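You operate a simulated robot arm through the tools that you are given. There is no shell and no other tool. Be economical: measure what you need, move in short steps, check, and stop when the job is done.

You run a simulated two-armed robot. Do the job below in one go: nothing can be reset, and whatever is moved stays where it is left.

JOB
Draw a water sample from the low level into its cup, up to about the red line.
Fine: level knob to that level and pump on first; the tap runs to waste for two seconds before the cup; the cup ends in the blue cup holder and the pump is off again.

It is judged by the outcome, as a careful person would: the job done as asked, and still so three seconds after it is handed in. It fails if anything else is knocked over, pushed out of place, dropped, spilled or broken.

ROBOT AND FRAMES
Two 7-joint arms with two-finger grippers on one trunk, on a base that drives. Base frame: it is fixed to the floor where the robot stands at the start and does not move with it; the origin is under the middle of the robot, x ahead of it, y to its left, z up; the surface under the hand at the start is at about z = 85. Lengths are in cm, angles in degrees, forces in N, time in s.
The left shoulder is at the start at [7.8, 15.1, 98.8], the right one opposite. With the tool pointing down near the work surface each hand reaches from about 24 to 78 cm from the robot's upright axis, wherever it stands, measured 20 degrees to its own side. Places, roughly: blue cup holder [50, -50, 80]; pump switch [60, 10, 90]; sample tap [60, -30, 110]; teal button [80, 10, 90]; white knob [70, 0, 90]. Payload 2.54 kg a hand.
The TCP of each hand is the grasp point between the finger pads, 3 cm short of the fingertips. In the tool frame z runs along the fingers and y along their closing line. The gripper opens to 11.6 cm. The gripper's body begins 9.5 cm behind the TCP.
Orientation is that of the tool frame in the base frame, as [roll, pitch, yaw] about the fixed x, y, z axes, in that order (R = Rz(yaw) Ry(pitch) Rx(roll)). With the fingers straight down and closing along the base's y, the tool's x points along the base's -x, its y along +y and its z along -z.

CONTROLS
- The arms move only by the tool apply_moves. It takes "left_rows", "right_rows" or both (then of equal length, played together; a hand with none holds still); each is a list of rows, each a list of 3 entries, a list of its own where there are three numbers: the shift along the base's x, y, z in cm, then the turn, a rotation vector about the base's x, y, z in degrees, then the finger opening in cm, from 0 to 11.6. In form: [[[tx, ty, tz], [rx, ry, rz], claw], ...]. A call has 1 to 20 rows; each row shifts and turns the commanded pose from where the row before left it. A row lasts 0.2 s, in which the tool goes at most 5 cm and 8.6 degrees; a call with a longer step from one row to the next is refused whole, and so is a gripper value outside its range. Where a pose cannot be reached the arm comes as near as it can. A force on the tool above 80 N (or 10 N above the force at the start of the call, whichever is more), or a blocked arm, ends the call early, and 0.2 s more pass. The fingers move at their own pace (about 7.2 cm/s each) and stop on an object; they squeeze with about 33 N. The grip force told is the motor's: it shows also when the fingers shut on nothing. Time passes only in rows, and 0.2 s behind the last, so rows that do not move let the fingers close. The reply holds the time, the measured pose of the TCP, the force on the tool along the base axes, the opening and the grip force, in the units named above and with some noise, with the torque about the TCP (base axes, N m) and any sound that the robot's microphone picked up, and new pictures: "show" is both (left out), scene, wrist or none (wrist: the cameras of the hands that moved).
- Cameras (640 x 400 px; columns grow to the right, rows downward): "scene" is now at [14.65, -3.75, 117.94]; the picture's right is [-0.37, -0.93, 0.00], its down [-0.05, 0.02, -1.00] and it looks along [0.93, -0.36, -0.06] (base axes); focal length 214 px, centre (320, 200). "left" rides on the left gripper at [6.9, 1.5, -12.2] in its tool frame; the picture's right is [-0.22, 0.98, 0.00], its down [-0.83, -0.18, -0.53] and it looks along [-0.52, -0.11, 0.85] (tool axes); focal length 251 px, centre (320, 200). "right" rides on the right gripper at [6.9, -1.5, -12.2] in its tool frame; the picture's right is [0.22, 0.98, 0.00], its down [-0.83, 0.18, -0.53] and it looks along [-0.52, 0.12, 0.85] (tool axes); focal length 251 px, centre (320, 200). There is no depth. A picture from a camera that has moved, and an enlarged one, comes with that camera's place and axes in the base frame and with its lens. The place of the scene camera against the robot may be out by one fixed shift of up to 2.5 cm in any direction.
- lift_body(by): slides the trunk up (or, below 0, down) by that many cm; the arms and the scene camera ride with it, the base frame stays. It gives what a move gives, with no picture.
- base_move(legs): drives the robot by 1 to 6 legs, each [ahead, left, turn to the left] in cm, cm and degrees, along the robot's own axes; the way and the turn of a leg run together, so that a leg with both is an arc; at most 150 cm and 180 degrees a leg. The arms and the cameras ride along, it lands a little off, and it stops where it bumps. It gives what a move gives, and a new picture of the scene camera.
- head_to(pan, tilt): turns the head with the scene camera to pan (to the left, within 80 degrees either way) and tilt (down, from -29 to 69), counted from straight ahead of the robot. It gives what a move gives, and a new picture of the scene camera.
- close_up(camera, box): a new picture of the part [left, top, right, bottom] of that camera's present view, enlarged. No time passes.
- sign_off(): hands the job in; it is judged then, once.

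Work in short steps. Places have to be worked out from the pictures, the camera data and where the tool is seen: move nearer, look again, correct. Check each grasp and each placing, and mend what went wrong. You have 120 turns and 260 pictures in all, those below and enlarged ones among them. Open the grippers and draw the arms clear of the work before you hand the job in, unless the task says otherwise; then end with one line.

The tools are called after "Call:" by a JSON object that holds its "method" and its "body". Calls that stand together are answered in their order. apply_moves: Moves the arms, as the interface text tells. Its arguments: {"type":"object","properties":{"left_rows":{"type":"array"},"right_rows":{"type":"array"},"show":{"type":"string","enum":["both","scene","wrist","none"]}},"required":[]} The other tools are called the same way: lift_body (by) slides the trunk up or down; base_move (legs) drives the base; head_to (pan, tilt) turns the head that bears the scene camera; close_up (camera, box) takes an enlarged picture of a part of a camera's view; sign_off () hands the job in.

At the start:

```text
clock: 0.0
left_ee_pos: [33.35, 0.26, 118.0]
left_orientation: [-179.9, 0.0, -179.9]
left_wrist_force: [-0.5, 0.3, 0.3]
left_moment: [0.0, -0.02, 0.02]
left_finger_gap: 11.61
left_gripper_force: 0.1
right_ee_pos: [41.11, -37.32, 112.94]
right_orientation: [-180.0, 0.0, 180.0]
right_wrist_force: [-0.2, 0.6, 0.4]
right_moment: [-0.04, -0.02, 0.01]
right_finger_gap: 11.61
right_gripper_force: 0.1
trunk travel left (down, up): [-22.5, 6.4]
robot x, y, heading: [0.03, 0.06, 0.1]
head pan, tilt: [-21.4, 3.3]
```

scene: 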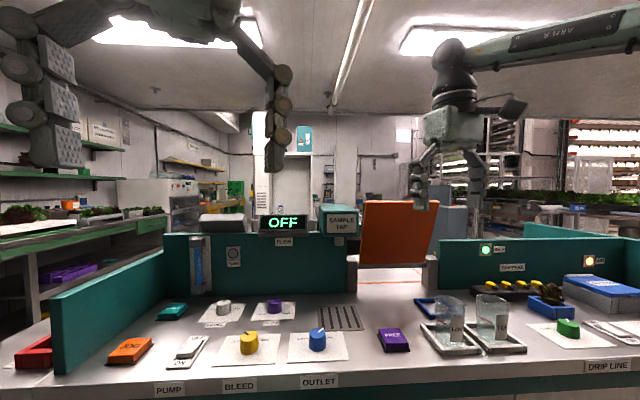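
right: 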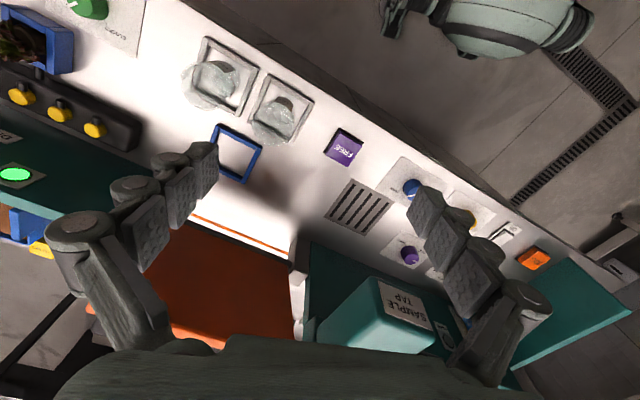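
left: 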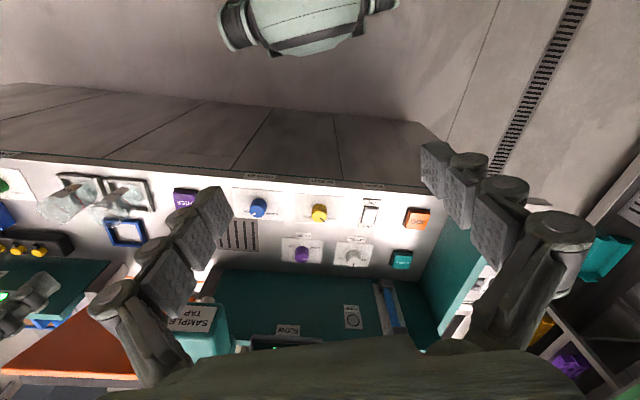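

The scene shows a panel with several knobs, a pump switch, tap box, drain grate, two cups. I'll enlarge to read the labels.

Call:
{"method": "close_up", "body": {"camera": "scene", "box": [140, 280, 360, 400]}}

Call:
{"method": "close_up", "body": {"camera": "scene", "box": [370, 260, 560, 370]}}

Call:
{"method": "close_up", "body": {"camera": "scene", "box": [160, 190, 400, 330]}}

Call:
{"method": "close_up", "body": {"camera": "left", "box": [220, 170, 440, 340]}}

Call:
{"method": "close_up", "body": {"camera": "right", "box": [170, 20, 370, 200]}}

```text
2.91 times, centred on (250, 340) of scene
camera zoom: at [14.65, -3.75, 117.94], right [-0.37, -0.93, 0.0], down [-0.05, 0.02, -1.0], along [0.93, -0.36, -0.06], focal length 624 px, centre (524, -207)
```

zoom: 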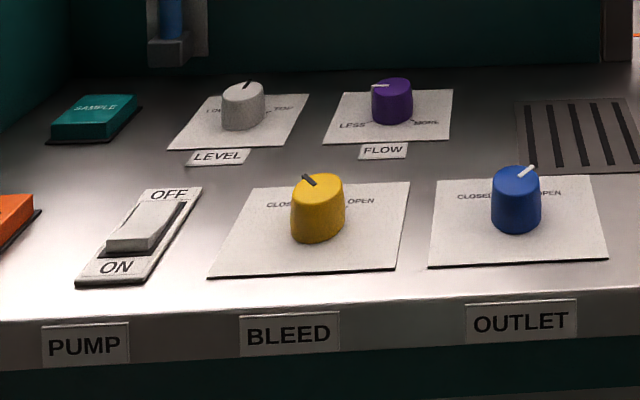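

```text
3.37 times, centred on (465, 315) of scene
camera zoom: at [14.65, -3.75, 117.94], right [-0.37, -0.93, 0.0], down [-0.05, 0.02, -1.0], along [0.93, -0.36, -0.06], focal length 722 px, centre (-168, -187)
```

zoom: 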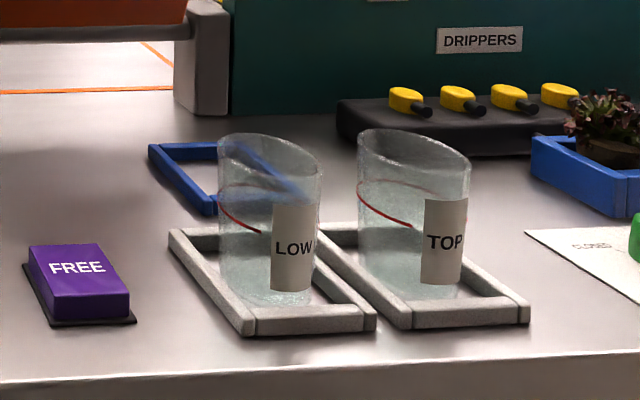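

```text
2.67 times, centred on (280, 260) of scene
camera zoom: at [14.65, -3.75, 117.94], right [-0.37, -0.93, 0.0], down [-0.05, 0.02, -1.0], along [0.93, -0.36, -0.06], focal length 572 px, centre (427, 40)
```

zoom: 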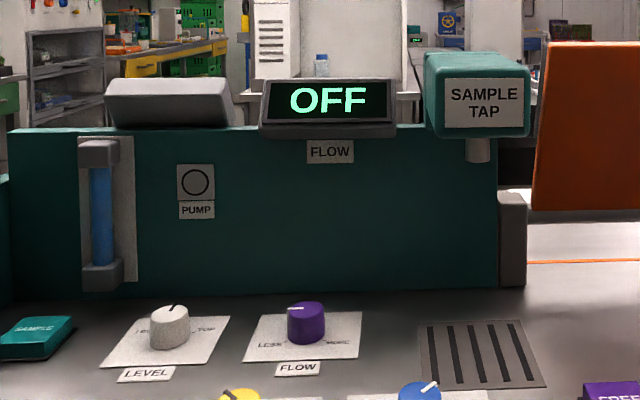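

```text
2.35 times, centred on (330, 255) of left
camera zoom: at [26.45, 1.72, 130.28], right [0.21, 0.98, 0.0], down [0.83, -0.18, 0.53], along [0.52, -0.12, -0.85], focal length 592 px, centre (296, 71)
```

zoom: 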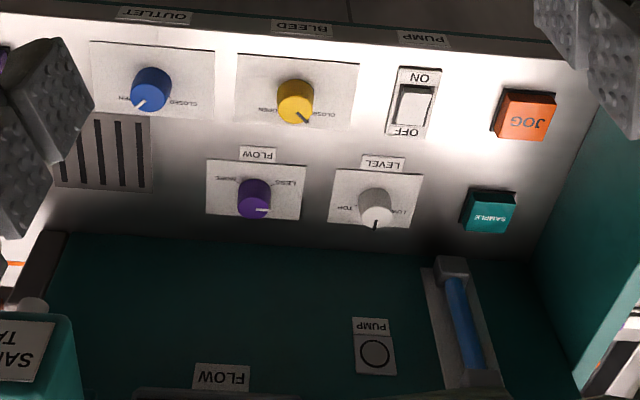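

```text
2.22 times, centred on (270, 110) of right
camera zoom: at [34.25, -38.64, 125.32], right [-0.22, 0.98, 0.0], down [0.83, 0.18, 0.53], along [0.52, 0.12, -0.85], focal length 559 px, centre (431, 400)
```

zoom: 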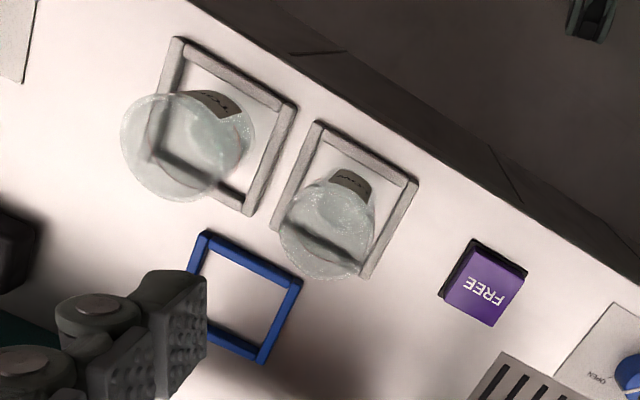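

The panel is skewed about -18° relative to my frame. From the left wrist camera I get: level knob ≈ (69.6, 0), pump switch ≈ (59.3, 5), SAMPLE ≈ (73.4, 11), with the spout above the grate near (62, -27). I'll move the left hand above and short of the level knob for a closer look.

Call:
{"method": "apply_moves", "body": {"left_rows": [[[4, 0, -1.5], [0, 0, -2.3], 6], [[4, 0, -1.5], [0, 0, -2.3], 6], [[4, 0, -1.5], [0, 0, -2.3], 6], [[4, 0, -1.5], [0, 0, -2.3], 6], [[4, 0, -1.5], [0, 0, -2.3], 6], [[4, 0, -1.5], [0, 0, -2.3], 6], [[4, 0, -1.5], [0, 0, -2.3], 6], [[4, 0, -1.5], [0, 0, -2.3], 6]], "show": "both"}}

```text
clock: 1.8
left_ee_pos: [65.12, 0.48, 105.67]
left_orientation: [179.9, -0.1, 161.6]
left_wrist_force: [-1.3, 0.0, 0.3]
left_moment: [0.0, 0.01, -0.01]
left_finger_gap: 6.0
left_gripper_force: 0.1
right_ee_pos: [41.19, -37.31, 113.06]
right_orientation: [179.9, 0.0, -180.0]
right_wrist_force: [0.3, -0.4, -0.4]
right_moment: [0.01, 0.03, -0.03]
right_finger_gap: 11.58
right_gripper_force: 0.1
trunk travel left (down, up): [-22.5, 6.4]
robot x, y, heading: [-0.09, 0.21, 0.0]
head pan, tilt: [-21.4, 3.3]
camera scene: at [14.69, -3.82, 117.92], right [-0.37, -0.93, 0.0], down [-0.05, 0.02, -1.0], along [0.93, -0.36, -0.06], focal length 214 px, centre (320, 200)
camera left: at [59.13, 4.11, 117.84], right [0.51, 0.86, 0.0], down [0.73, -0.43, 0.53], along [0.46, -0.27, -0.85], focal length 251 px, centre (320, 200)
```

scene: 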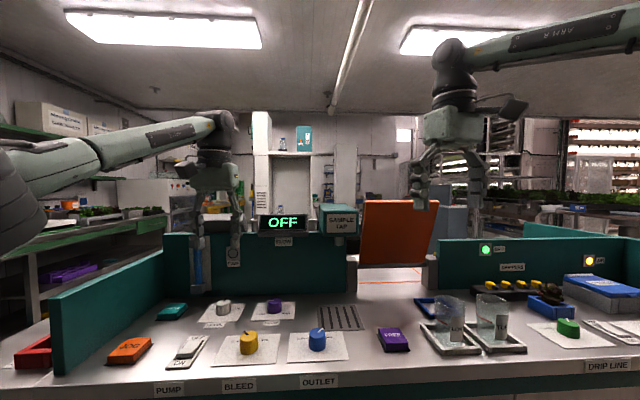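
left: 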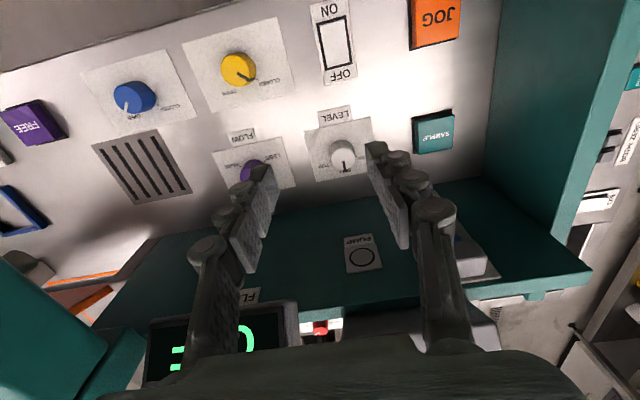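

The level knob appears near (70.5, 0.6). I'll enlarge to read the dial's labels and pointers.

Call:
{"method": "close_up", "body": {"camera": "left", "box": [210, 80, 380, 200]}}

Call:
{"method": "close_up", "body": {"camera": "left", "box": [300, 0, 480, 160]}}

```text
3.33 times, centred on (295, 140) of left
camera zoom: at [59.13, 4.11, 117.84], right [0.51, 0.86, 0.0], down [0.73, -0.43, 0.53], along [0.46, -0.27, -0.85], focal length 838 px, centre (403, 400)
```

zoom: 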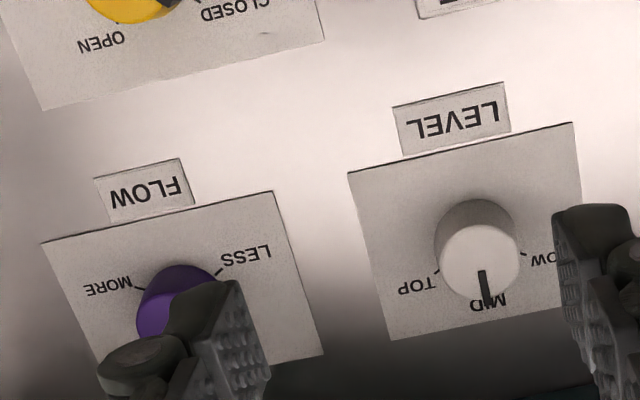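

```text
2.50 times, centred on (390, 80) of left
camera zoom: at [59.13, 4.11, 117.84], right [0.51, 0.86, 0.0], down [0.73, -0.43, 0.53], along [0.46, -0.27, -0.85], focal length 629 px, centre (145, 500)
```

zoom: 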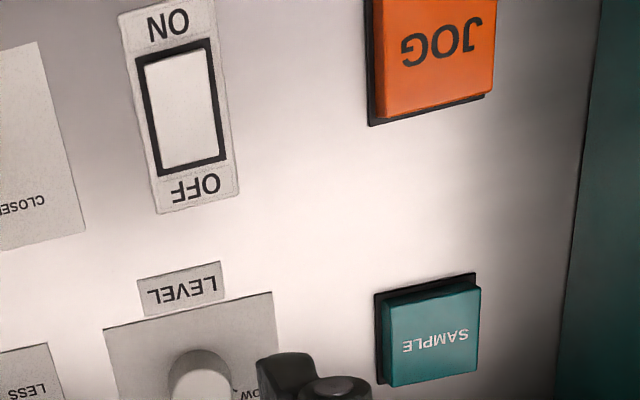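

The knob points at MID, and the LOW tick is about 57° counter-clockwise of it. Knob centre is ≈ (71.5, 0.3). I'll go above it and check alignment.

Call:
{"method": "apply_moves", "body": {"left_rows": [[[3.2, 0, -3], [0, 0, 0], 6], [[3.1, 0, -3], [0, 0, 0], 6], [[0, 0, -3], [0, 0, 0], 6], [[0, 0, -2], [0, 0, 0], 6]], "show": "wrist"}}

```text
clock: 2.8
left_ee_pos: [68.17, 0.49, 96.79]
left_orientation: [-179.9, 0.0, 161.6]
left_wrist_force: [-0.2, -0.2, 0.3]
left_moment: [-0.01, -0.01, -0.01]
left_finger_gap: 6.0
left_gripper_force: 0.1
left hand out of reach, approached as far as the arm can: row 1, 2
right_ee_pos: [41.08, -37.2, 113.15]
right_orientation: [179.9, 0.0, 180.0]
right_wrist_force: [0.5, 1.1, 0.8]
right_moment: [0.04, 0.01, -0.01]
right_finger_gap: 11.6
right_gripper_force: 0.1
trunk travel left (down, up): [-22.5, 6.4]
robot x, y, heading: [-0.08, 0.22, -0.0]
head pan, tilt: [-21.4, 3.3]
camera left: at [62.14, 4.21, 108.98], right [0.51, 0.86, 0.0], down [0.73, -0.43, 0.53], along [0.46, -0.27, -0.84], focal length 251 px, centre (320, 200)
```

left: 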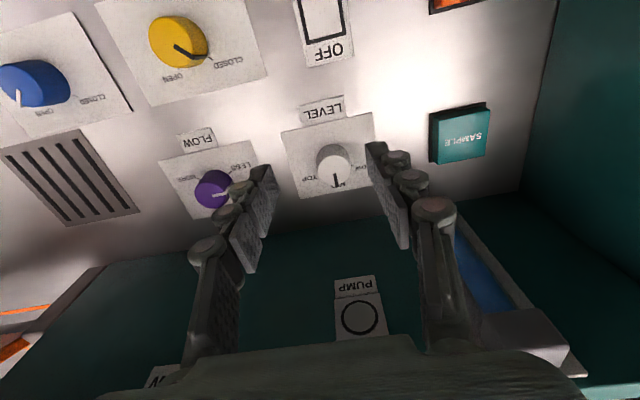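

The knob is beyond the arm's reach from here. I'll retract the left hand, then drive a little ahead while squaring the robot to the bench.

Call:
{"method": "apply_moves", "body": {"left_rows": [[[0, 0, 4.5], [0, 0, 0], 6], [[-3, 0, 4], [0, 0, 0], 6], [[-4, 0, 3], [0, 0, 0], 6], [[-4, 0, 3], [0, 0, 0], 6], [[-4, 0, 3], [0, 0, 0], 6], [[-4, 0, 3], [0, 0, 0], 6], [[-4, 1, 0], [0, 0, 0], 6], [[-4, 1, 0], [0, 0, 0], 6]], "show": "none"}}

Call:
{"method": "base_move", "body": {"legs": [[10, 0, -18.5]]}}

```text
clock: 4.6
left_ee_pos: [40.62, 2.0, 117.46]
left_orientation: [-179.9, 0.2, 161.7]
left_wrist_force: [-0.2, 0.4, -0.5]
left_moment: [0.0, 0.02, -0.01]
left_finger_gap: 5.97
left_gripper_force: 0.0
right_ee_pos: [41.15, -37.22, 113.17]
right_orientation: [180.0, 0.0, -179.9]
right_wrist_force: [0.4, -0.5, -0.1]
right_moment: [0.03, 0.0, 0.01]
right_finger_gap: 11.58
right_gripper_force: 0.0
trunk travel left (down, up): [-22.5, 6.4]
robot x, y, heading: [0.04, -0.27, -0.2]
head pan, tilt: [-21.4, 3.3]
```

```text
clock: 6.0
left_ee_pos: [49.55, -12.53, 117.41]
left_orientation: [-179.9, 0.0, 143.3]
left_wrist_force: [0.4, -0.6, -0.1]
left_moment: [-0.02, -0.02, -0.04]
left_finger_gap: 5.99
left_gripper_force: 0.1
right_ee_pos: [37.33, -50.04, 113.04]
right_orientation: [-179.9, 0.0, 161.6]
right_wrist_force: [-0.1, 0.4, -0.5]
right_moment: [0.03, 0.01, -0.03]
right_finger_gap: 11.59
right_gripper_force: 0.2
trunk travel left (down, up): [-22.5, 6.4]
robot x, y, heading: [10.05, -1.77, -18.5]
head pan, tilt: [-21.4, 3.3]
camera scene: at [22.82, -10.04, 117.93], right [-0.64, -0.77, 0.0], down [-0.04, 0.04, -1.0], along [0.77, -0.64, -0.06], focal length 214 px, centre (320, 200)
```

scene: 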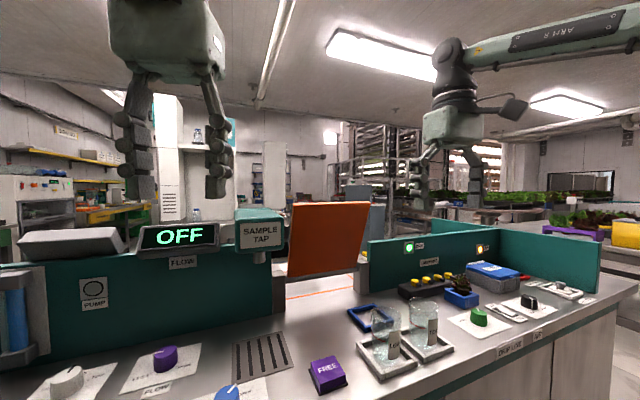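

Driven fine. Now the left hand goes above the level knob again, keeping a -18° pre-twist for the coming turn.

Call:
{"method": "apply_moves", "body": {"left_rows": [[[2.75, 1.6, -2.5], [0, 0, 0], 6], [[2.75, 1.6, -2.5], [0, 0, 0], 6], [[2.75, 1.6, -2.5], [0, 0, 0], 6], [[2.75, 1.6, -2.5], [0, 0, 0], 6], [[2.75, 1.6, -2.5], [0, 0, 0], 6], [[2.75, 1.6, -2.5], [0, 0, 0], 6], [[2.75, 1.6, -2.5], [0, 0, 0], 6], [[2.75, 1.6, -2.5], [0, 0, 0], 6]], "show": "wrist"}}

Call:
{"method": "head_to", "body": {"pan": 0, "tilt": 15}}

```text
clock: 7.8
left_ee_pos: [71.31, 0.17, 97.19]
left_orientation: [-179.9, -0.1, 143.1]
left_wrist_force: [0.1, -0.3, -0.3]
left_moment: [-0.03, 0.02, 0.0]
left_finger_gap: 5.98
left_gripper_force: 0.1
right_ee_pos: [37.41, -49.88, 113.19]
right_orientation: [-179.9, 0.0, 161.7]
right_wrist_force: [0.3, 0.9, 0.3]
right_moment: [0.01, 0.03, 0.02]
right_finger_gap: 11.59
right_gripper_force: 0.1
trunk travel left (down, up): [-22.5, 6.4]
robot x, y, heading: [10.24, -1.45, -18.1]
head pan, tilt: [-21.4, 3.3]
camera left: at [66.81, 5.52, 109.43], right [0.76, 0.65, 0.0], down [0.55, -0.64, 0.53], along [0.35, -0.41, -0.85], focal length 251 px, centre (320, 200)
```

left: 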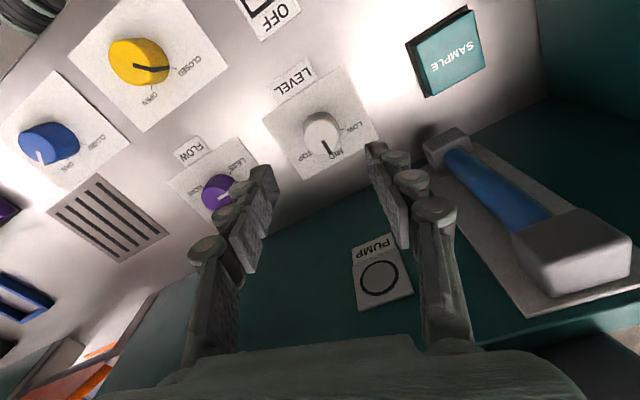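

```text
clock: 8.7
left_ee_pos: [71.37, 0.09, 97.27]
left_orientation: [-179.9, 0.0, 143.2]
left_wrist_force: [-0.5, 0.1, 0.1]
left_moment: [0.02, -0.01, -0.03]
left_finger_gap: 5.99
left_gripper_force: 0.1
right_ee_pos: [37.42, -49.99, 113.1]
right_orientation: [180.0, 0.0, 161.8]
right_wrist_force: [-0.4, 0.6, -0.2]
right_moment: [0.0, 0.04, 0.0]
right_finger_gap: 11.57
right_gripper_force: 0.0
trunk travel left (down, up): [-22.5, 6.4]
robot x, y, heading: [9.65, -1.69, -18.5]
head pan, tilt: [0.0, 15.0]
camera scene: at [24.65, -7.12, 116.05], right [-0.32, -0.95, 0.0], down [-0.25, 0.08, -0.97], along [0.92, -0.3, -0.26], focal length 214 px, centre (320, 200)
```

scene: 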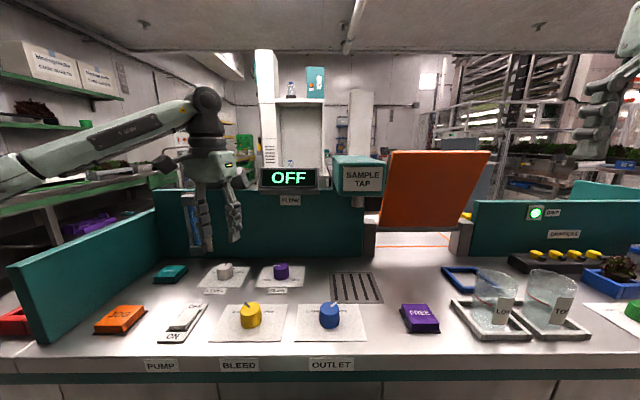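

The knob is at about (71.1, 0.7), so I'll nudge y by +0.5 and lower until the fingers straddle it.

Call:
{"method": "apply_moves", "body": {"left_rows": [[[-0.1, 0.5, -2], [0, 0, 0], 6], [[0, 0, -2], [0, 0, 0], 6], [[0, 0, -2], [0, 0, 0], 6], [[0, 0, -1], [0, 0, 0], 6], [[0, 0, -1], [0, 0, 0], 6]], "show": "wrist"}}

```text
clock: 9.9
left_ee_pos: [71.41, 0.56, 89.28]
left_orientation: [-179.9, 0.1, 143.4]
left_wrist_force: [0.1, 0.0, -0.2]
left_moment: [0.01, 0.03, 0.0]
left_finger_gap: 5.98
left_gripper_force: 0.1
right_ee_pos: [37.28, -49.94, 113.11]
right_orientation: [-180.0, 0.0, 161.7]
right_wrist_force: [-0.2, -0.1, 0.3]
right_moment: [0.0, 0.0, -0.03]
right_finger_gap: 11.6
right_gripper_force: 0.0
trunk travel left (down, up): [-22.5, 6.4]
robot x, y, heading: [10.17, -1.57, -18.6]
head pan, tilt: [0.0, 15.0]
camera left: at [66.74, 6.01, 101.63], right [0.76, 0.65, 0.0], down [0.55, -0.64, 0.53], along [0.35, -0.4, -0.84], focal length 251 px, centre (320, 200)
```

left: 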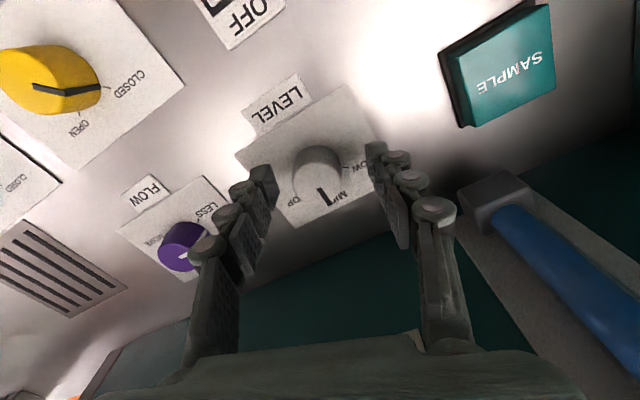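

Knob is centred between the fingers. I'll lower slightly more, close, and check the grip.

Call:
{"method": "apply_moves", "body": {"left_rows": [[[0, 0, -0.7], [0, 0, 0], 6], [[0, 0, 0], [0, 0, 0], 2], [[0, 0, 0], [0, 0, 0], 2], [[0, 0, 0], [0, 0, 0], 2]], "show": "wrist"}}

```text
clock: 10.9
left_ee_pos: [71.21, 0.34, 88.6]
left_orientation: [-179.9, 0.0, 143.0]
left_wrist_force: [-13.8, -15.3, -6.4]
left_moment: [-0.87, 0.15, -0.12]
left_finger_gap: 3.21
left_gripper_force: 45.2
right_ee_pos: [37.23, -50.1, 112.94]
right_orientation: [179.9, 0.0, 161.6]
right_wrist_force: [0.9, 0.2, -1.1]
right_moment: [0.02, 0.01, 0.01]
right_finger_gap: 11.59
right_gripper_force: 0.1
trunk travel left (down, up): [-22.5, 6.4]
robot x, y, heading: [10.56, -1.65, -18.4]
head pan, tilt: [0.0, 15.0]
camera left: at [66.67, 5.76, 100.9], right [0.76, 0.65, 0.0], down [0.55, -0.64, 0.53], along [0.35, -0.41, -0.85], focal length 251 px, centre (320, 200)
```

left: 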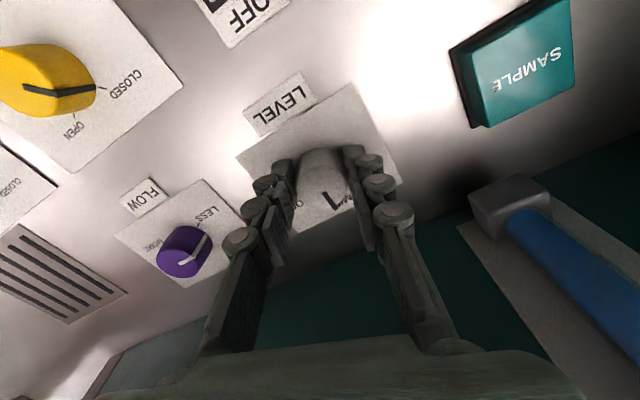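

Gripped (3.2 cm), with a ~20 N sideways bias, so I'll relax the command by (-0.25,-0.25) and turn +57°.

Call:
{"method": "apply_moves", "body": {"left_rows": [[[-0.25, -0.25, 0], [0, 0, 0], 2], [[0, 0, 0], [0, 0, 7.1], 2], [[0, 0, 0], [0, 0, 7.1], 2], [[0, 0, 0], [0, 0, 7.1], 2], [[0, 0, 0], [0, 0, 7.1], 2], [[0, 0, 0], [0, 0, 7.1], 2], [[0, 0, 0], [0, 0, 7.1], 2], [[0, 0, 0], [0, 0, 7.1], 2], [[0, 0, 0], [0, 0, 7.1], 2]], "show": "wrist"}}

```text
clock: 12.9
left_ee_pos: [71.25, -0.1, 88.69]
left_orientation: [-179.6, 0.0, -160.0]
left_wrist_force: [-7.2, -33.5, -17.7]
left_moment: [-0.52, -0.06, -0.24]
left_finger_gap: 3.25
left_gripper_force: 45.2
right_ee_pos: [37.37, -50.15, 112.98]
right_orientation: [179.9, -0.1, 161.6]
right_wrist_force: [-0.9, 0.1, 0.4]
right_moment: [-0.02, 0.03, 0.03]
right_finger_gap: 11.61
right_gripper_force: 0.1
trunk travel left (down, up): [-22.5, 6.4]
robot x, y, heading: [10.16, -1.66, -18.3]
head pan, tilt: [0.0, 15.0]
camera left: at [64.22, -0.9, 100.94], right [-0.13, 0.99, -0.01], down [0.84, 0.11, 0.53], along [0.53, 0.07, -0.85], focal length 251 px, centre (320, 200)
```

left: 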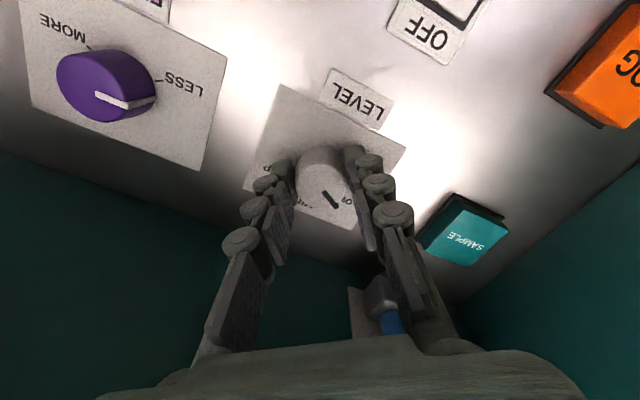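

Checking how far the pointer moved against the ticks.

Call:
{"method": "close_up", "body": {"camera": "left", "box": [230, 80, 420, 240]}}

```text
2.50 times, centred on (325, 160) of left
camera zoom: at [64.22, -0.9, 100.94], right [-0.13, 0.99, -0.01], down [0.84, 0.11, 0.53], along [0.53, 0.07, -0.85], focal length 629 px, centre (308, 300)
```

zoom: 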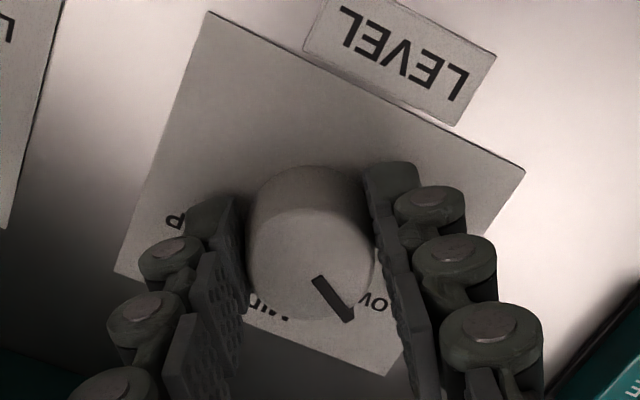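

Pointer looks close to LOW. I'll open and lift to verify.

Call:
{"method": "apply_moves", "body": {"left_rows": [[[0, 0, 0], [0, 0, 0], 6], [[0, 0, 0], [0, 0, 0], 6], [[0, 0, 3], [0, 0, 0], 6], [[0, 0, 4], [0, 0, 0], 6]], "show": "none"}}

Call:
{"method": "close_up", "body": {"camera": "left", "box": [230, 60, 420, 220]}}

```text
clock: 13.9
left_ee_pos: [71.22, 0.48, 96.01]
left_orientation: [-179.9, 0.1, -159.8]
left_wrist_force: [0.7, -0.1, -0.2]
left_moment: [0.0, 0.0, 0.0]
left_finger_gap: 6.0
left_gripper_force: 0.0
right_ee_pos: [37.23, -49.94, 113.26]
right_orientation: [180.0, 0.2, 161.7]
right_wrist_force: [0.5, 0.3, 0.2]
right_moment: [-0.01, 0.0, 0.01]
right_finger_gap: 11.61
right_gripper_force: 0.0
trunk travel left (down, up): [-22.5, 6.4]
robot x, y, heading: [9.89, -1.53, -18.2]
head pan, tilt: [0.0, 15.0]
```

```text
2.50 times, centred on (325, 140) of left
camera zoom: at [64.16, -0.57, 108.12], right [-0.13, 0.99, 0.0], down [0.84, 0.11, 0.53], along [0.53, 0.07, -0.85], focal length 629 px, centre (308, 350)
```

zoom: 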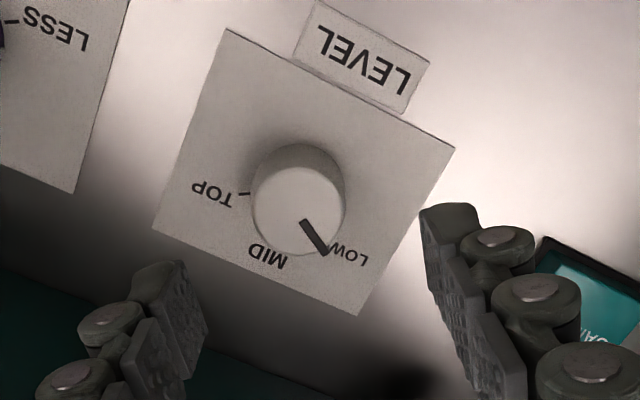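

Pointer is at or very near LOW; I'll recheck from another angle. Now the hand goes over the pump switch's ON end (≈ (59, 5.5)) with closed fingers.

Call:
{"method": "apply_moves", "body": {"left_rows": [[[-2.45, 1.0, 1], [0, 0, -7.7], 6], [[-2.45, 1.0, 0], [0, 0, -7.7], 3], [[-2.45, 1.0, 0], [0, 0, -7.7], 0], [[-2.45, 1.0, 0], [0, 0, -7.7], 0], [[-2.45, 1.0, 0], [0, 0, -7.7], 0]], "show": "wrist"}}

Call:
{"method": "close_up", "body": {"camera": "scene", "box": [140, 250, 340, 350]}}

Call:
{"method": "close_up", "body": {"camera": "left", "box": [220, 50, 420, 250]}}

```text
clock: 15.1
left_ee_pos: [58.74, 5.61, 96.7]
left_orientation: [-179.9, 0.1, 161.5]
left_wrist_force: [0.4, -0.4, -0.5]
left_moment: [0.0, 0.01, -0.03]
left_finger_gap: 0.0
left_gripper_force: 28.6
right_ee_pos: [37.37, -49.86, 113.05]
right_orientation: [180.0, 0.0, 161.7]
right_wrist_force: [-0.3, -0.1, -0.2]
right_moment: [0.0, -0.01, 0.01]
right_finger_gap: 11.61
right_gripper_force: 0.0
trunk travel left (down, up): [-22.5, 6.4]
robot x, y, heading: [10.28, -1.73, -18.4]
head pan, tilt: [0.0, 15.0]
camera left: at [52.64, 9.22, 108.93], right [0.51, 0.86, 0.0], down [0.73, -0.43, 0.54], along [0.46, -0.28, -0.84], focal length 251 px, centre (320, 200)
```

left: 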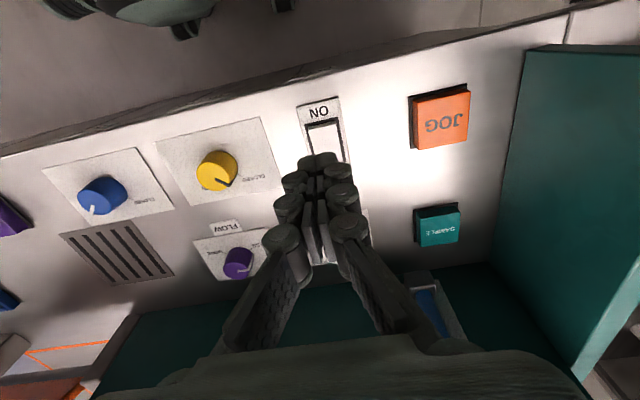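

```text
3.20 times, centred on (240, 300) of scene
camera zoom: at [24.63, -7.1, 116.05], right [-0.32, -0.95, 0.0], down [-0.25, 0.08, -0.97], along [0.92, -0.3, -0.26], focal length 686 px, centre (576, -120)
```

zoom: 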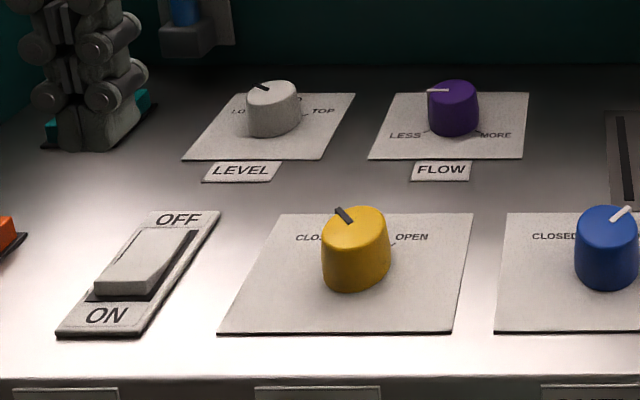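

```text
2.00 times, centred on (320, 150) of left
camera zoom: at [52.64, 9.22, 108.93], right [0.51, 0.86, 0.0], down [0.73, -0.43, 0.54], along [0.46, -0.28, -0.84], focal length 503 px, centre (320, 300)
```

zoom: 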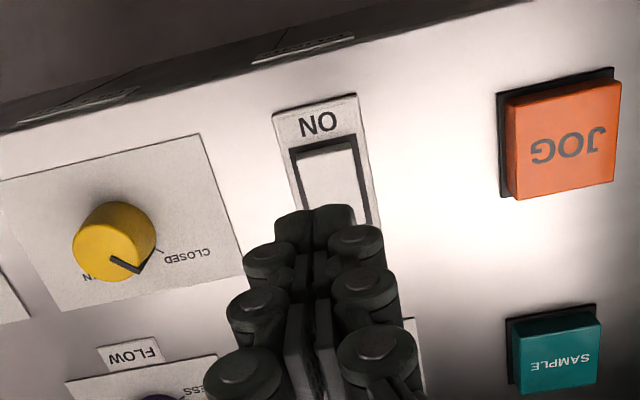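

The rocker's ON end edge is near (58.0, 6.2), and its raised top is around z 88. The tip is well aligned, so I'll descend in small steps and press.

Call:
{"method": "apply_moves", "body": {"left_rows": [[[0, 0.3, -2.5], [0, 0, 0], 0], [[0, 0, -2], [0, 0, 0], 0], [[0, 0, -1], [0, 0, 0], 0], [[0, 0, -0.7], [0, 0, 0], 0], [[0, 0, -0.6], [0, 0, 0], 0]], "show": "scene"}}

```text
clock: 16.3
left_ee_pos: [59.01, 5.69, 89.96]
left_orientation: [-179.9, 0.0, 161.5]
left_wrist_force: [-0.3, 0.4, 0.6]
left_moment: [0.03, 0.0, 0.05]
left_finger_gap: 0.0
left_gripper_force: 28.4
right_ee_pos: [37.33, -49.94, 113.13]
right_orientation: [180.0, -0.1, 161.7]
right_wrist_force: [-1.3, 0.2, -0.4]
right_moment: [0.0, 0.01, 0.02]
right_finger_gap: 11.61
right_gripper_force: 0.0
trunk travel left (down, up): [-22.5, 6.4]
robot x, y, heading: [10.27, -2.13, -18.4]
head pan, tilt: [0.0, 15.0]
camera scene: at [24.65, -7.11, 116.05], right [-0.31, -0.95, 0.0], down [-0.25, 0.08, -0.97], along [0.92, -0.3, -0.26], focal length 214 px, centre (320, 200)
```

scene: 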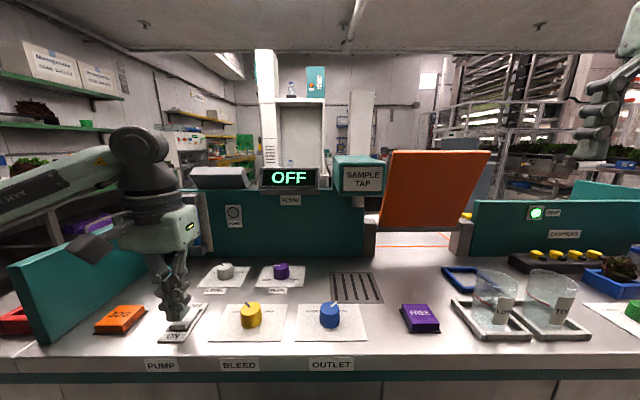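

No contact yet; continue pressing in small steps.

Call:
{"method": "apply_moves", "body": {"left_rows": [[[0, 0, -0.6], [0, 0, 0], 0], [[0, 0, -0.5], [0, 0, 0], 0], [[0, 0, -0.5], [0, 0, 0], 0]], "show": "scene"}}

Call:
{"method": "close_up", "body": {"camera": "scene", "box": [120, 180, 320, 350]}}

```text
clock: 17.1
left_ee_pos: [58.9, 5.78, 88.71]
left_orientation: [-180.0, 0.4, 161.7]
left_wrist_force: [-1.4, 3.2, 23.2]
left_moment: [0.02, -0.23, -0.08]
left_finger_gap: 0.59
left_gripper_force: 28.0
right_ee_pos: [37.14, -49.89, 113.26]
right_orientation: [179.9, 0.0, 161.6]
right_wrist_force: [-0.8, -0.3, -0.1]
right_moment: [0.01, 0.0, -0.03]
right_finger_gap: 11.6
right_gripper_force: 0.1
trunk travel left (down, up): [-22.5, 6.4]
robot x, y, heading: [9.69, -1.59, -18.3]
head pan, tilt: [0.0, 15.0]
camera scene: at [24.48, -7.1, 116.13], right [-0.31, -0.95, 0.0], down [-0.24, 0.08, -0.97], along [0.92, -0.3, -0.26], focal length 214 px, centre (320, 200)
```

scene: 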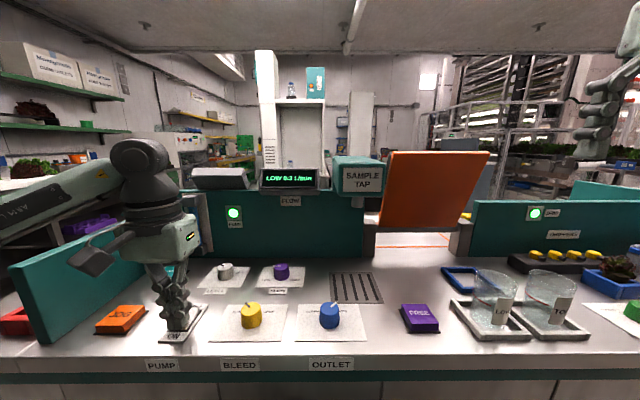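

```text
2.35 times, centred on (220, 265) of scene
camera zoom: at [24.48, -7.1, 116.13], right [-0.31, -0.95, 0.0], down [-0.24, 0.08, -0.97], along [0.92, -0.3, -0.26], focal length 505 px, centre (555, 47)
```

zoom: 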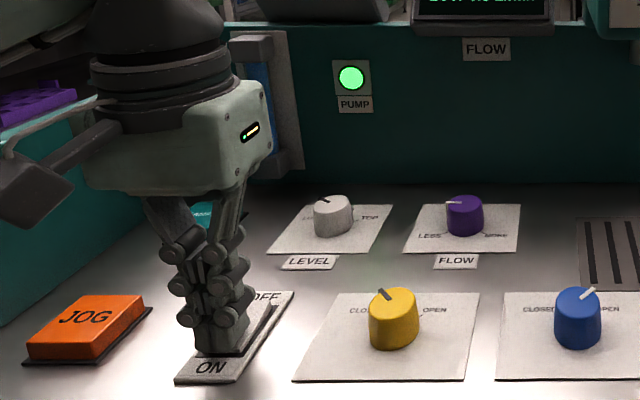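

Pump is on (green lamp) and the display reads "LOW 0.3 l/min", so the level is confirmed. I'll lift the left hand and park it above the SAMPLE button.

Call:
{"method": "apply_moves", "body": {"left_rows": [[[0, 0, 4], [0, 0, 0], 0], [[0, 0, 4], [0, 0, 0], 0], [[3, 1.1, 0], [0, 0, 0], 0], [[3, 1.1, 0], [0, 0, 0], 0], [[3, 1.1, 0], [0, 0, 0], 0], [[3, 1.1, 0], [0, 0, 0], 0], [[2.8, 1.1, 0], [0, 0, 0], 0]], "show": "wrist"}}

Call:
{"method": "close_up", "body": {"camera": "right", "box": [0, 0, 640, 400]}}

Call:
{"method": "close_up", "body": {"camera": "scene", "box": [250, 150, 410, 320]}}

Call:
{"method": "close_up", "body": {"camera": "scene", "box": [390, 240, 610, 350]}}

```text
clock: 18.7
left_ee_pos: [73.79, 11.03, 96.36]
left_orientation: [-180.0, 0.0, 161.6]
left_wrist_force: [0.8, -0.3, -0.3]
left_moment: [0.01, -0.02, 0.02]
left_finger_gap: 0.01
left_gripper_force: 28.9
right_ee_pos: [37.41, -49.91, 113.13]
right_orientation: [179.9, 0.1, 161.7]
right_wrist_force: [0.2, -1.1, 0.3]
right_moment: [-0.02, 0.01, -0.02]
right_finger_gap: 11.63
right_gripper_force: 0.0
trunk travel left (down, up): [-22.5, 6.4]
robot x, y, heading: [10.22, -1.76, -18.2]
head pan, tilt: [0.0, 15.0]
camera left: at [67.63, 14.71, 108.62], right [0.51, 0.86, 0.0], down [0.73, -0.43, 0.53], along [0.46, -0.27, -0.85], focal length 251 px, centre (320, 200)
```

left: 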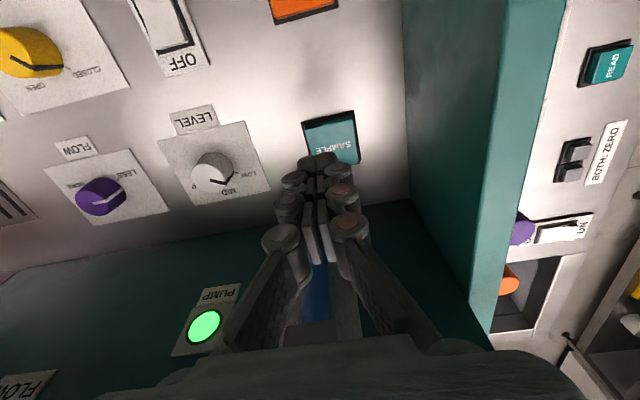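

```text
1.00 times, centred on (320, 200) of right (not enlarged: the box is as wide or as high as the picture)
camera zoom: at [30.3, -49.06, 125.31], right [0.1, 0.99, 0.0], down [0.84, -0.09, 0.53], along [0.53, -0.06, -0.85], focal length 251 px, centre (320, 200)
```

zoom: 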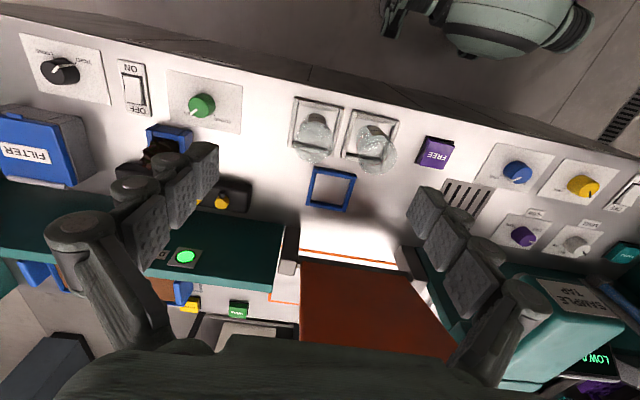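

```text
2.35 times, centred on (330, 235) of scene
camera zoom: at [24.67, -7.11, 116.04], right [-0.31, -0.95, 0.0], down [-0.25, 0.08, -0.97], along [0.92, -0.3, -0.26], focal length 505 px, centre (296, 118)
```

zoom: 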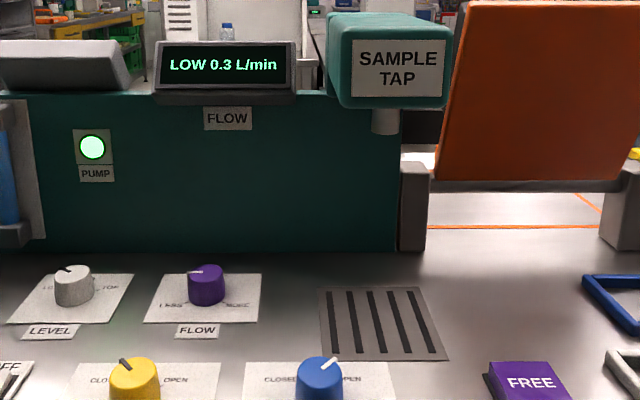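

```text
2.91 times, centred on (500, 295) of scene
camera zoom: at [24.67, -7.11, 116.04], right [-0.31, -0.95, 0.0], down [-0.25, 0.08, -0.97], along [0.92, -0.3, -0.26], focal length 624 px, centre (-204, -76)
```

zoom: 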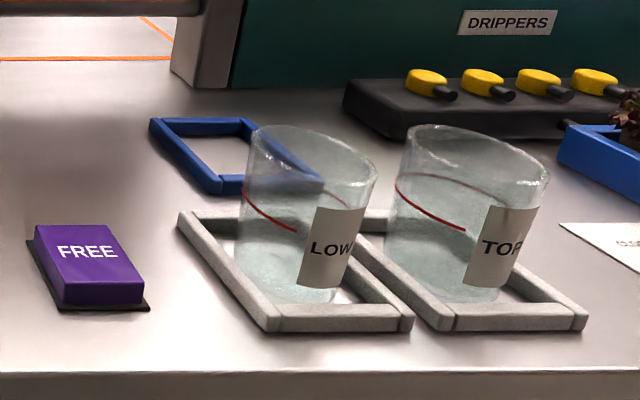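

SAMPLE is really at ≈ (74.2, 12.2), the LOW cup ≈ (43.5, -42.5), the grate/nozzle ≈ (60, -25) and the blue holder ≈ (53, -50). The cups stand close together, so I'll approach the LOW cup diagonally with the right hand: yaw -40° from bench-forward, tilted 45°.

Call:
{"method": "apply_moves", "body": {"right_rows": [[[0, 1.5, 0], [0, 0, -8], 11.6], [[0, 1.5, 0], [0, 0, -8], 11.6], [[0, 1.5, 0], [0, 0, -8], 11.6], [[0, 1.5, 0], [0, 0, -8], 11.6], [[0, 1.5, 0], [0, 0, -8], 11.6], [[0, 1.5, -1], [-6.4, -3.92, 0], 11.6], [[0, 1.5, -1], [-6.4, -3.92, 0], 11.6], [[0, 1.5, -1], [-6.4, -3.92, 0], 11.6], [[0, 1.5, -1], [-6.4, -3.92, 0], 11.6], [[0.5, 1.5, -1], [-6.4, -3.92, 0], 11.6], [[0.5, 0, -1], [-6.4, -3.92, 0], 11.6]], "show": "both"}}

```text
clock: 21.1
left_ee_pos: [73.68, 11.01, 96.4]
left_orientation: [-179.8, 0.0, 161.7]
left_wrist_force: [0.4, 0.1, -0.6]
left_moment: [0.04, -0.02, -0.02]
left_finger_gap: 0.0
left_gripper_force: 28.2
right_ee_pos: [38.61, -34.82, 107.06]
right_orientation: [-179.9, 45.2, 121.8]
right_wrist_force: [0.2, 0.0, 0.6]
right_moment: [0.0, 0.0, 0.0]
right_finger_gap: 11.61
right_gripper_force: 0.0
trunk travel left (down, up): [-22.5, 6.4]
robot x, y, heading: [9.72, -1.58, -18.5]
head pan, tilt: [0.0, 15.0]
camera scene: at [24.66, -7.11, 116.04], right [-0.31, -0.95, 0.0], down [-0.25, 0.08, -0.97], along [0.92, -0.3, -0.26], focal length 214 px, centre (320, 200)
camera right: at [30.12, -23.92, 110.76], right [0.75, 0.64, -0.15], down [0.26, -0.08, 0.96], along [0.6, -0.76, -0.23], focal length 251 px, centre (320, 200)
```

scene: 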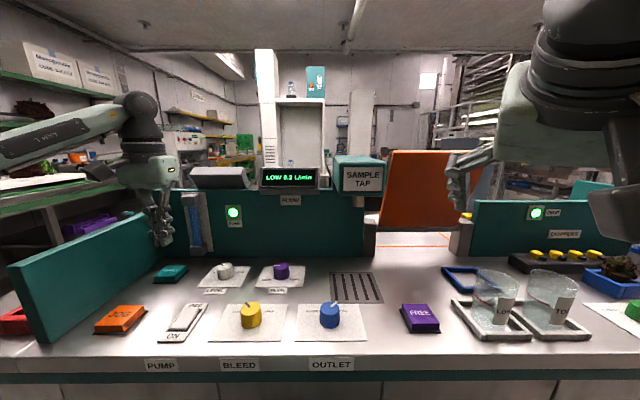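
right: 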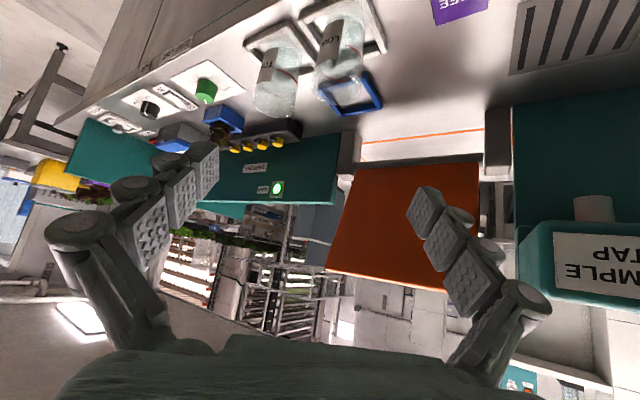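

The nozzle is visible: ray puts it at about (60, -25.3, 102), over the grate centre (60, -25.4). Enlarging the cup to refine its position.

Call:
{"method": "close_up", "body": {"camera": "right", "box": [240, 0, 400, 130]}}

```text
3.08 times, centred on (320, 65) of right
camera zoom: at [30.12, -23.92, 110.76], right [0.75, 0.64, -0.15], down [0.26, -0.08, 0.96], along [0.6, -0.76, -0.23], focal length 774 px, centre (320, 615)
```

zoom: 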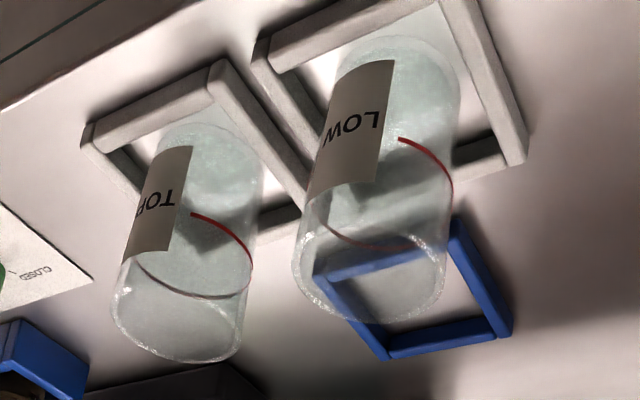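

LOW cup axis ≈ (44.1, -42.0), rim z ≈ 93, diameter ≈ 5.5. Moving to the pre-grasp, 8 cm back along the approach.

Call:
{"method": "apply_moves", "body": {"right_rows": [[[0.4, -0.1, -3.2], [0, 0, 0], 11.6], [[0.4, -0.1, -3.2], [0, 0, 0], 11.6], [[0.4, -0.2, -3.1], [0, 0, 0], 11.6], [[1.05, -1.7, -2], [0, 0, 0], 11.6]], "show": "both"}}

```text
clock: 22.1
left_ee_pos: [73.75, 10.99, 96.33]
left_orientation: [-179.8, 0.0, 161.6]
left_wrist_force: [0.3, 0.1, -0.1]
left_moment: [-0.01, -0.01, 0.04]
left_finger_gap: 0.0
left_gripper_force: 28.7
right_ee_pos: [40.64, -36.9, 95.71]
right_orientation: [-179.9, 45.0, 121.8]
right_wrist_force: [0.1, -0.7, 0.8]
right_moment: [-0.01, 0.02, 0.01]
right_finger_gap: 11.57
right_gripper_force: 0.1
trunk travel left (down, up): [-22.5, 6.4]
robot x, y, heading: [9.84, -1.47, -18.2]
head pan, tilt: [0.0, 15.0]
camera scene: at [24.66, -7.13, 116.04], right [-0.32, -0.95, 0.0], down [-0.25, 0.08, -0.97], along [0.92, -0.3, -0.26], focal length 214 px, centre (320, 200)
camera right: at [32.27, -26.03, 99.45], right [0.75, 0.64, -0.15], down [0.26, -0.08, 0.96], along [0.6, -0.76, -0.23], focal length 251 px, centre (320, 200)
```

scene: 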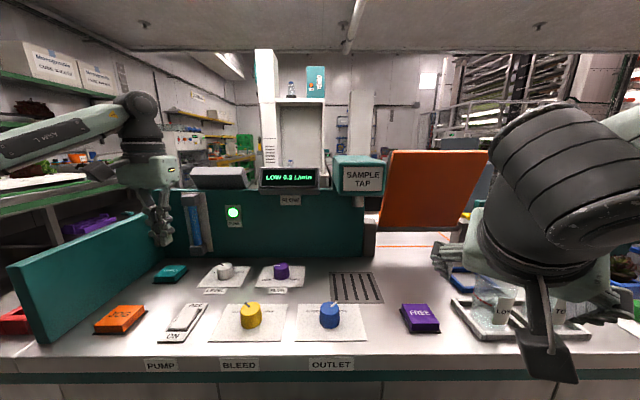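
right: 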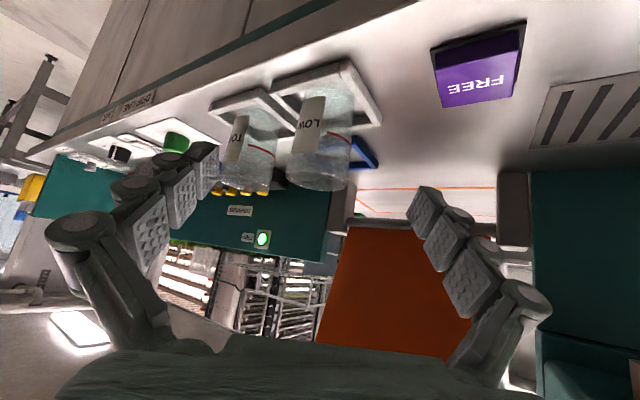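

Cup centred between the fingers. Advancing to the grasp with opening 9 to stay clear of the TOP cup.

Call:
{"method": "apply_moves", "body": {"right_rows": [[[0.87, -1.28, -1.5], [0, 0, 0], 9.4], [[0.87, -1.28, -1.5], [0, 0, 0], 9.2], [[0.87, -1.28, -1.5], [0, 0, 0], 9], [[0.87, -1.28, -1.5], [0, 0, 0], 9]], "show": "both"}}

```text
clock: 23.1
left_ee_pos: [73.73, 11.09, 96.4]
left_orientation: [180.0, 0.0, 161.6]
left_wrist_force: [0.7, -1.2, -0.1]
left_moment: [0.01, -0.03, 0.02]
left_finger_gap: 0.01
left_gripper_force: 28.8
right_ee_pos: [43.97, -41.79, 89.56]
right_orientation: [-179.9, 45.2, 121.8]
right_wrist_force: [0.8, 0.2, 0.8]
right_moment: [0.01, 0.01, -0.01]
right_finger_gap: 9.01
right_gripper_force: 0.1
trunk travel left (down, up): [-22.5, 6.4]
robot x, y, heading: [10.01, -1.91, -18.5]
head pan, tilt: [0.0, 15.0]
camera scene: at [24.66, -7.13, 116.04], right [-0.32, -0.95, 0.0], down [-0.25, 0.08, -0.97], along [0.92, -0.3, -0.26], focal length 214 px, centre (320, 200)
camera right: at [35.67, -31.14, 93.2], right [0.75, 0.64, -0.15], down [0.26, -0.08, 0.96], along [0.6, -0.76, -0.23], focal length 251 px, centre (320, 200)
```

scene: 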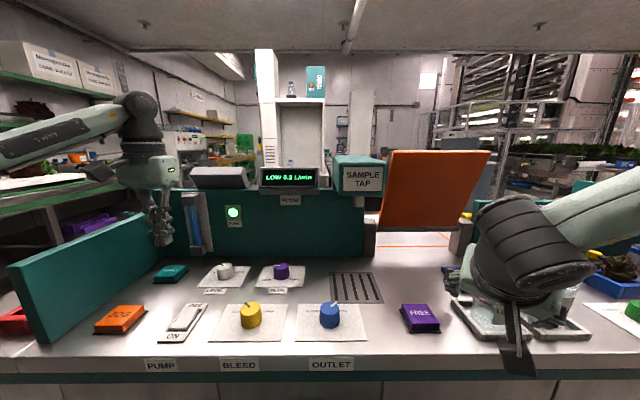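
right: 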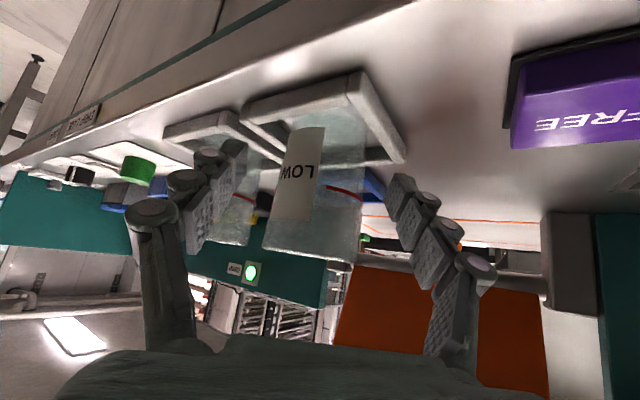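

Cup sits nearly centred; small correction then close gently.

Call:
{"method": "apply_moves", "body": {"right_rows": [[[-0.25, -0.15, 0], [0, 0, 0], 7], [[0, 0, 0], [0, 0, 0], 6], [[0, 0, 0], [0, 0, 0], 5], [[0, 0, 0], [0, 0, 0], 4.5], [[0, 0, 0], [0, 0, 0], 4.5]], "show": "wrist"}}

```text
clock: 24.3
left_ee_pos: [73.57, 11.08, 96.31]
left_orientation: [-179.9, 0.0, 161.6]
left_wrist_force: [-0.2, 0.0, -0.3]
left_moment: [0.02, 0.01, 0.0]
left_finger_gap: 0.0
left_gripper_force: 28.9
right_ee_pos: [43.74, -42.22, 89.46]
right_orientation: [-179.8, 45.1, 121.7]
right_wrist_force: [0.5, 0.7, 0.3]
right_moment: [-0.01, -0.01, -0.01]
right_finger_gap: 4.77
right_gripper_force: 32.9
trunk travel left (down, up): [-22.5, 6.4]
robot x, y, heading: [9.47, -1.54, -18.5]
head pan, tilt: [0.0, 15.0]
camera right: at [35.39, -31.34, 93.2], right [0.75, 0.64, -0.15], down [0.26, -0.08, 0.96], along [0.6, -0.76, -0.23], focal length 251 px, centre (320, 200)
```

right: 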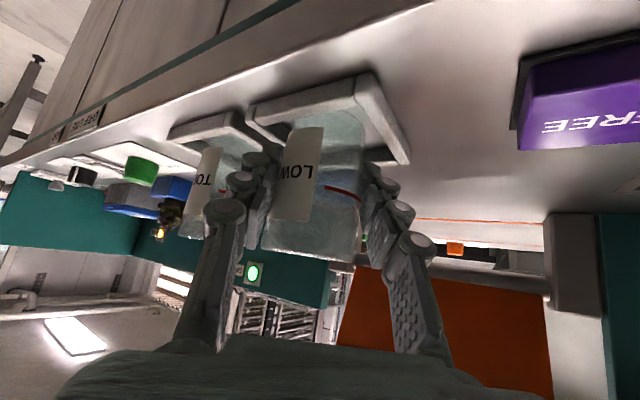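

Cup gripped (4.8 cm). Lifting straight up first to check the hold.

Call:
{"method": "apply_moves", "body": {"right_rows": [[[0, 0, 1.5], [0, 0, 0], 4.3], [[0, 0, 2], [0, 0, 0], 4.3], [[0, 0, 2], [0, 0, 0], 4.3]], "show": "wrist"}}

```text
clock: 25.1
left_ee_pos: [73.63, 11.05, 96.31]
left_orientation: [-179.9, 0.1, 161.6]
left_wrist_force: [-1.2, -0.2, -1.3]
left_moment: [0.0, -0.03, -0.01]
left_finger_gap: 0.01
left_gripper_force: 28.9
right_ee_pos: [43.94, -42.47, 94.94]
right_orientation: [-179.7, 45.1, 121.7]
right_wrist_force: [0.3, -0.2, -1.3]
right_moment: [-0.04, -0.02, 0.04]
right_finger_gap: 4.79
right_gripper_force: 32.6
trunk travel left (down, up): [-22.5, 6.4]
robot x, y, heading: [10.07, -1.17, -18.5]
head pan, tilt: [0.0, 15.0]
camera right: at [35.49, -31.61, 98.76], right [0.75, 0.64, -0.15], down [0.26, -0.08, 0.96], along [0.6, -0.76, -0.23], focal length 251 px, centre (320, 200)
```

right: 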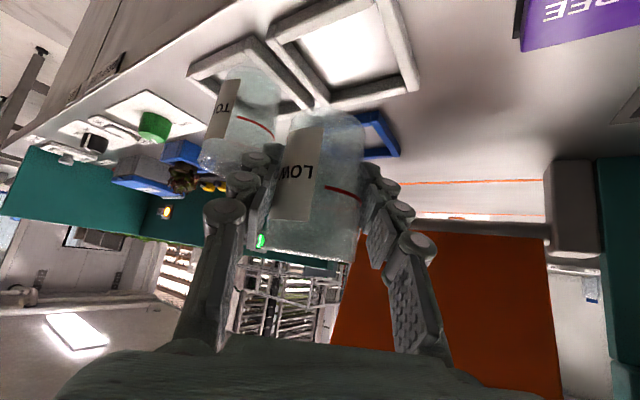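

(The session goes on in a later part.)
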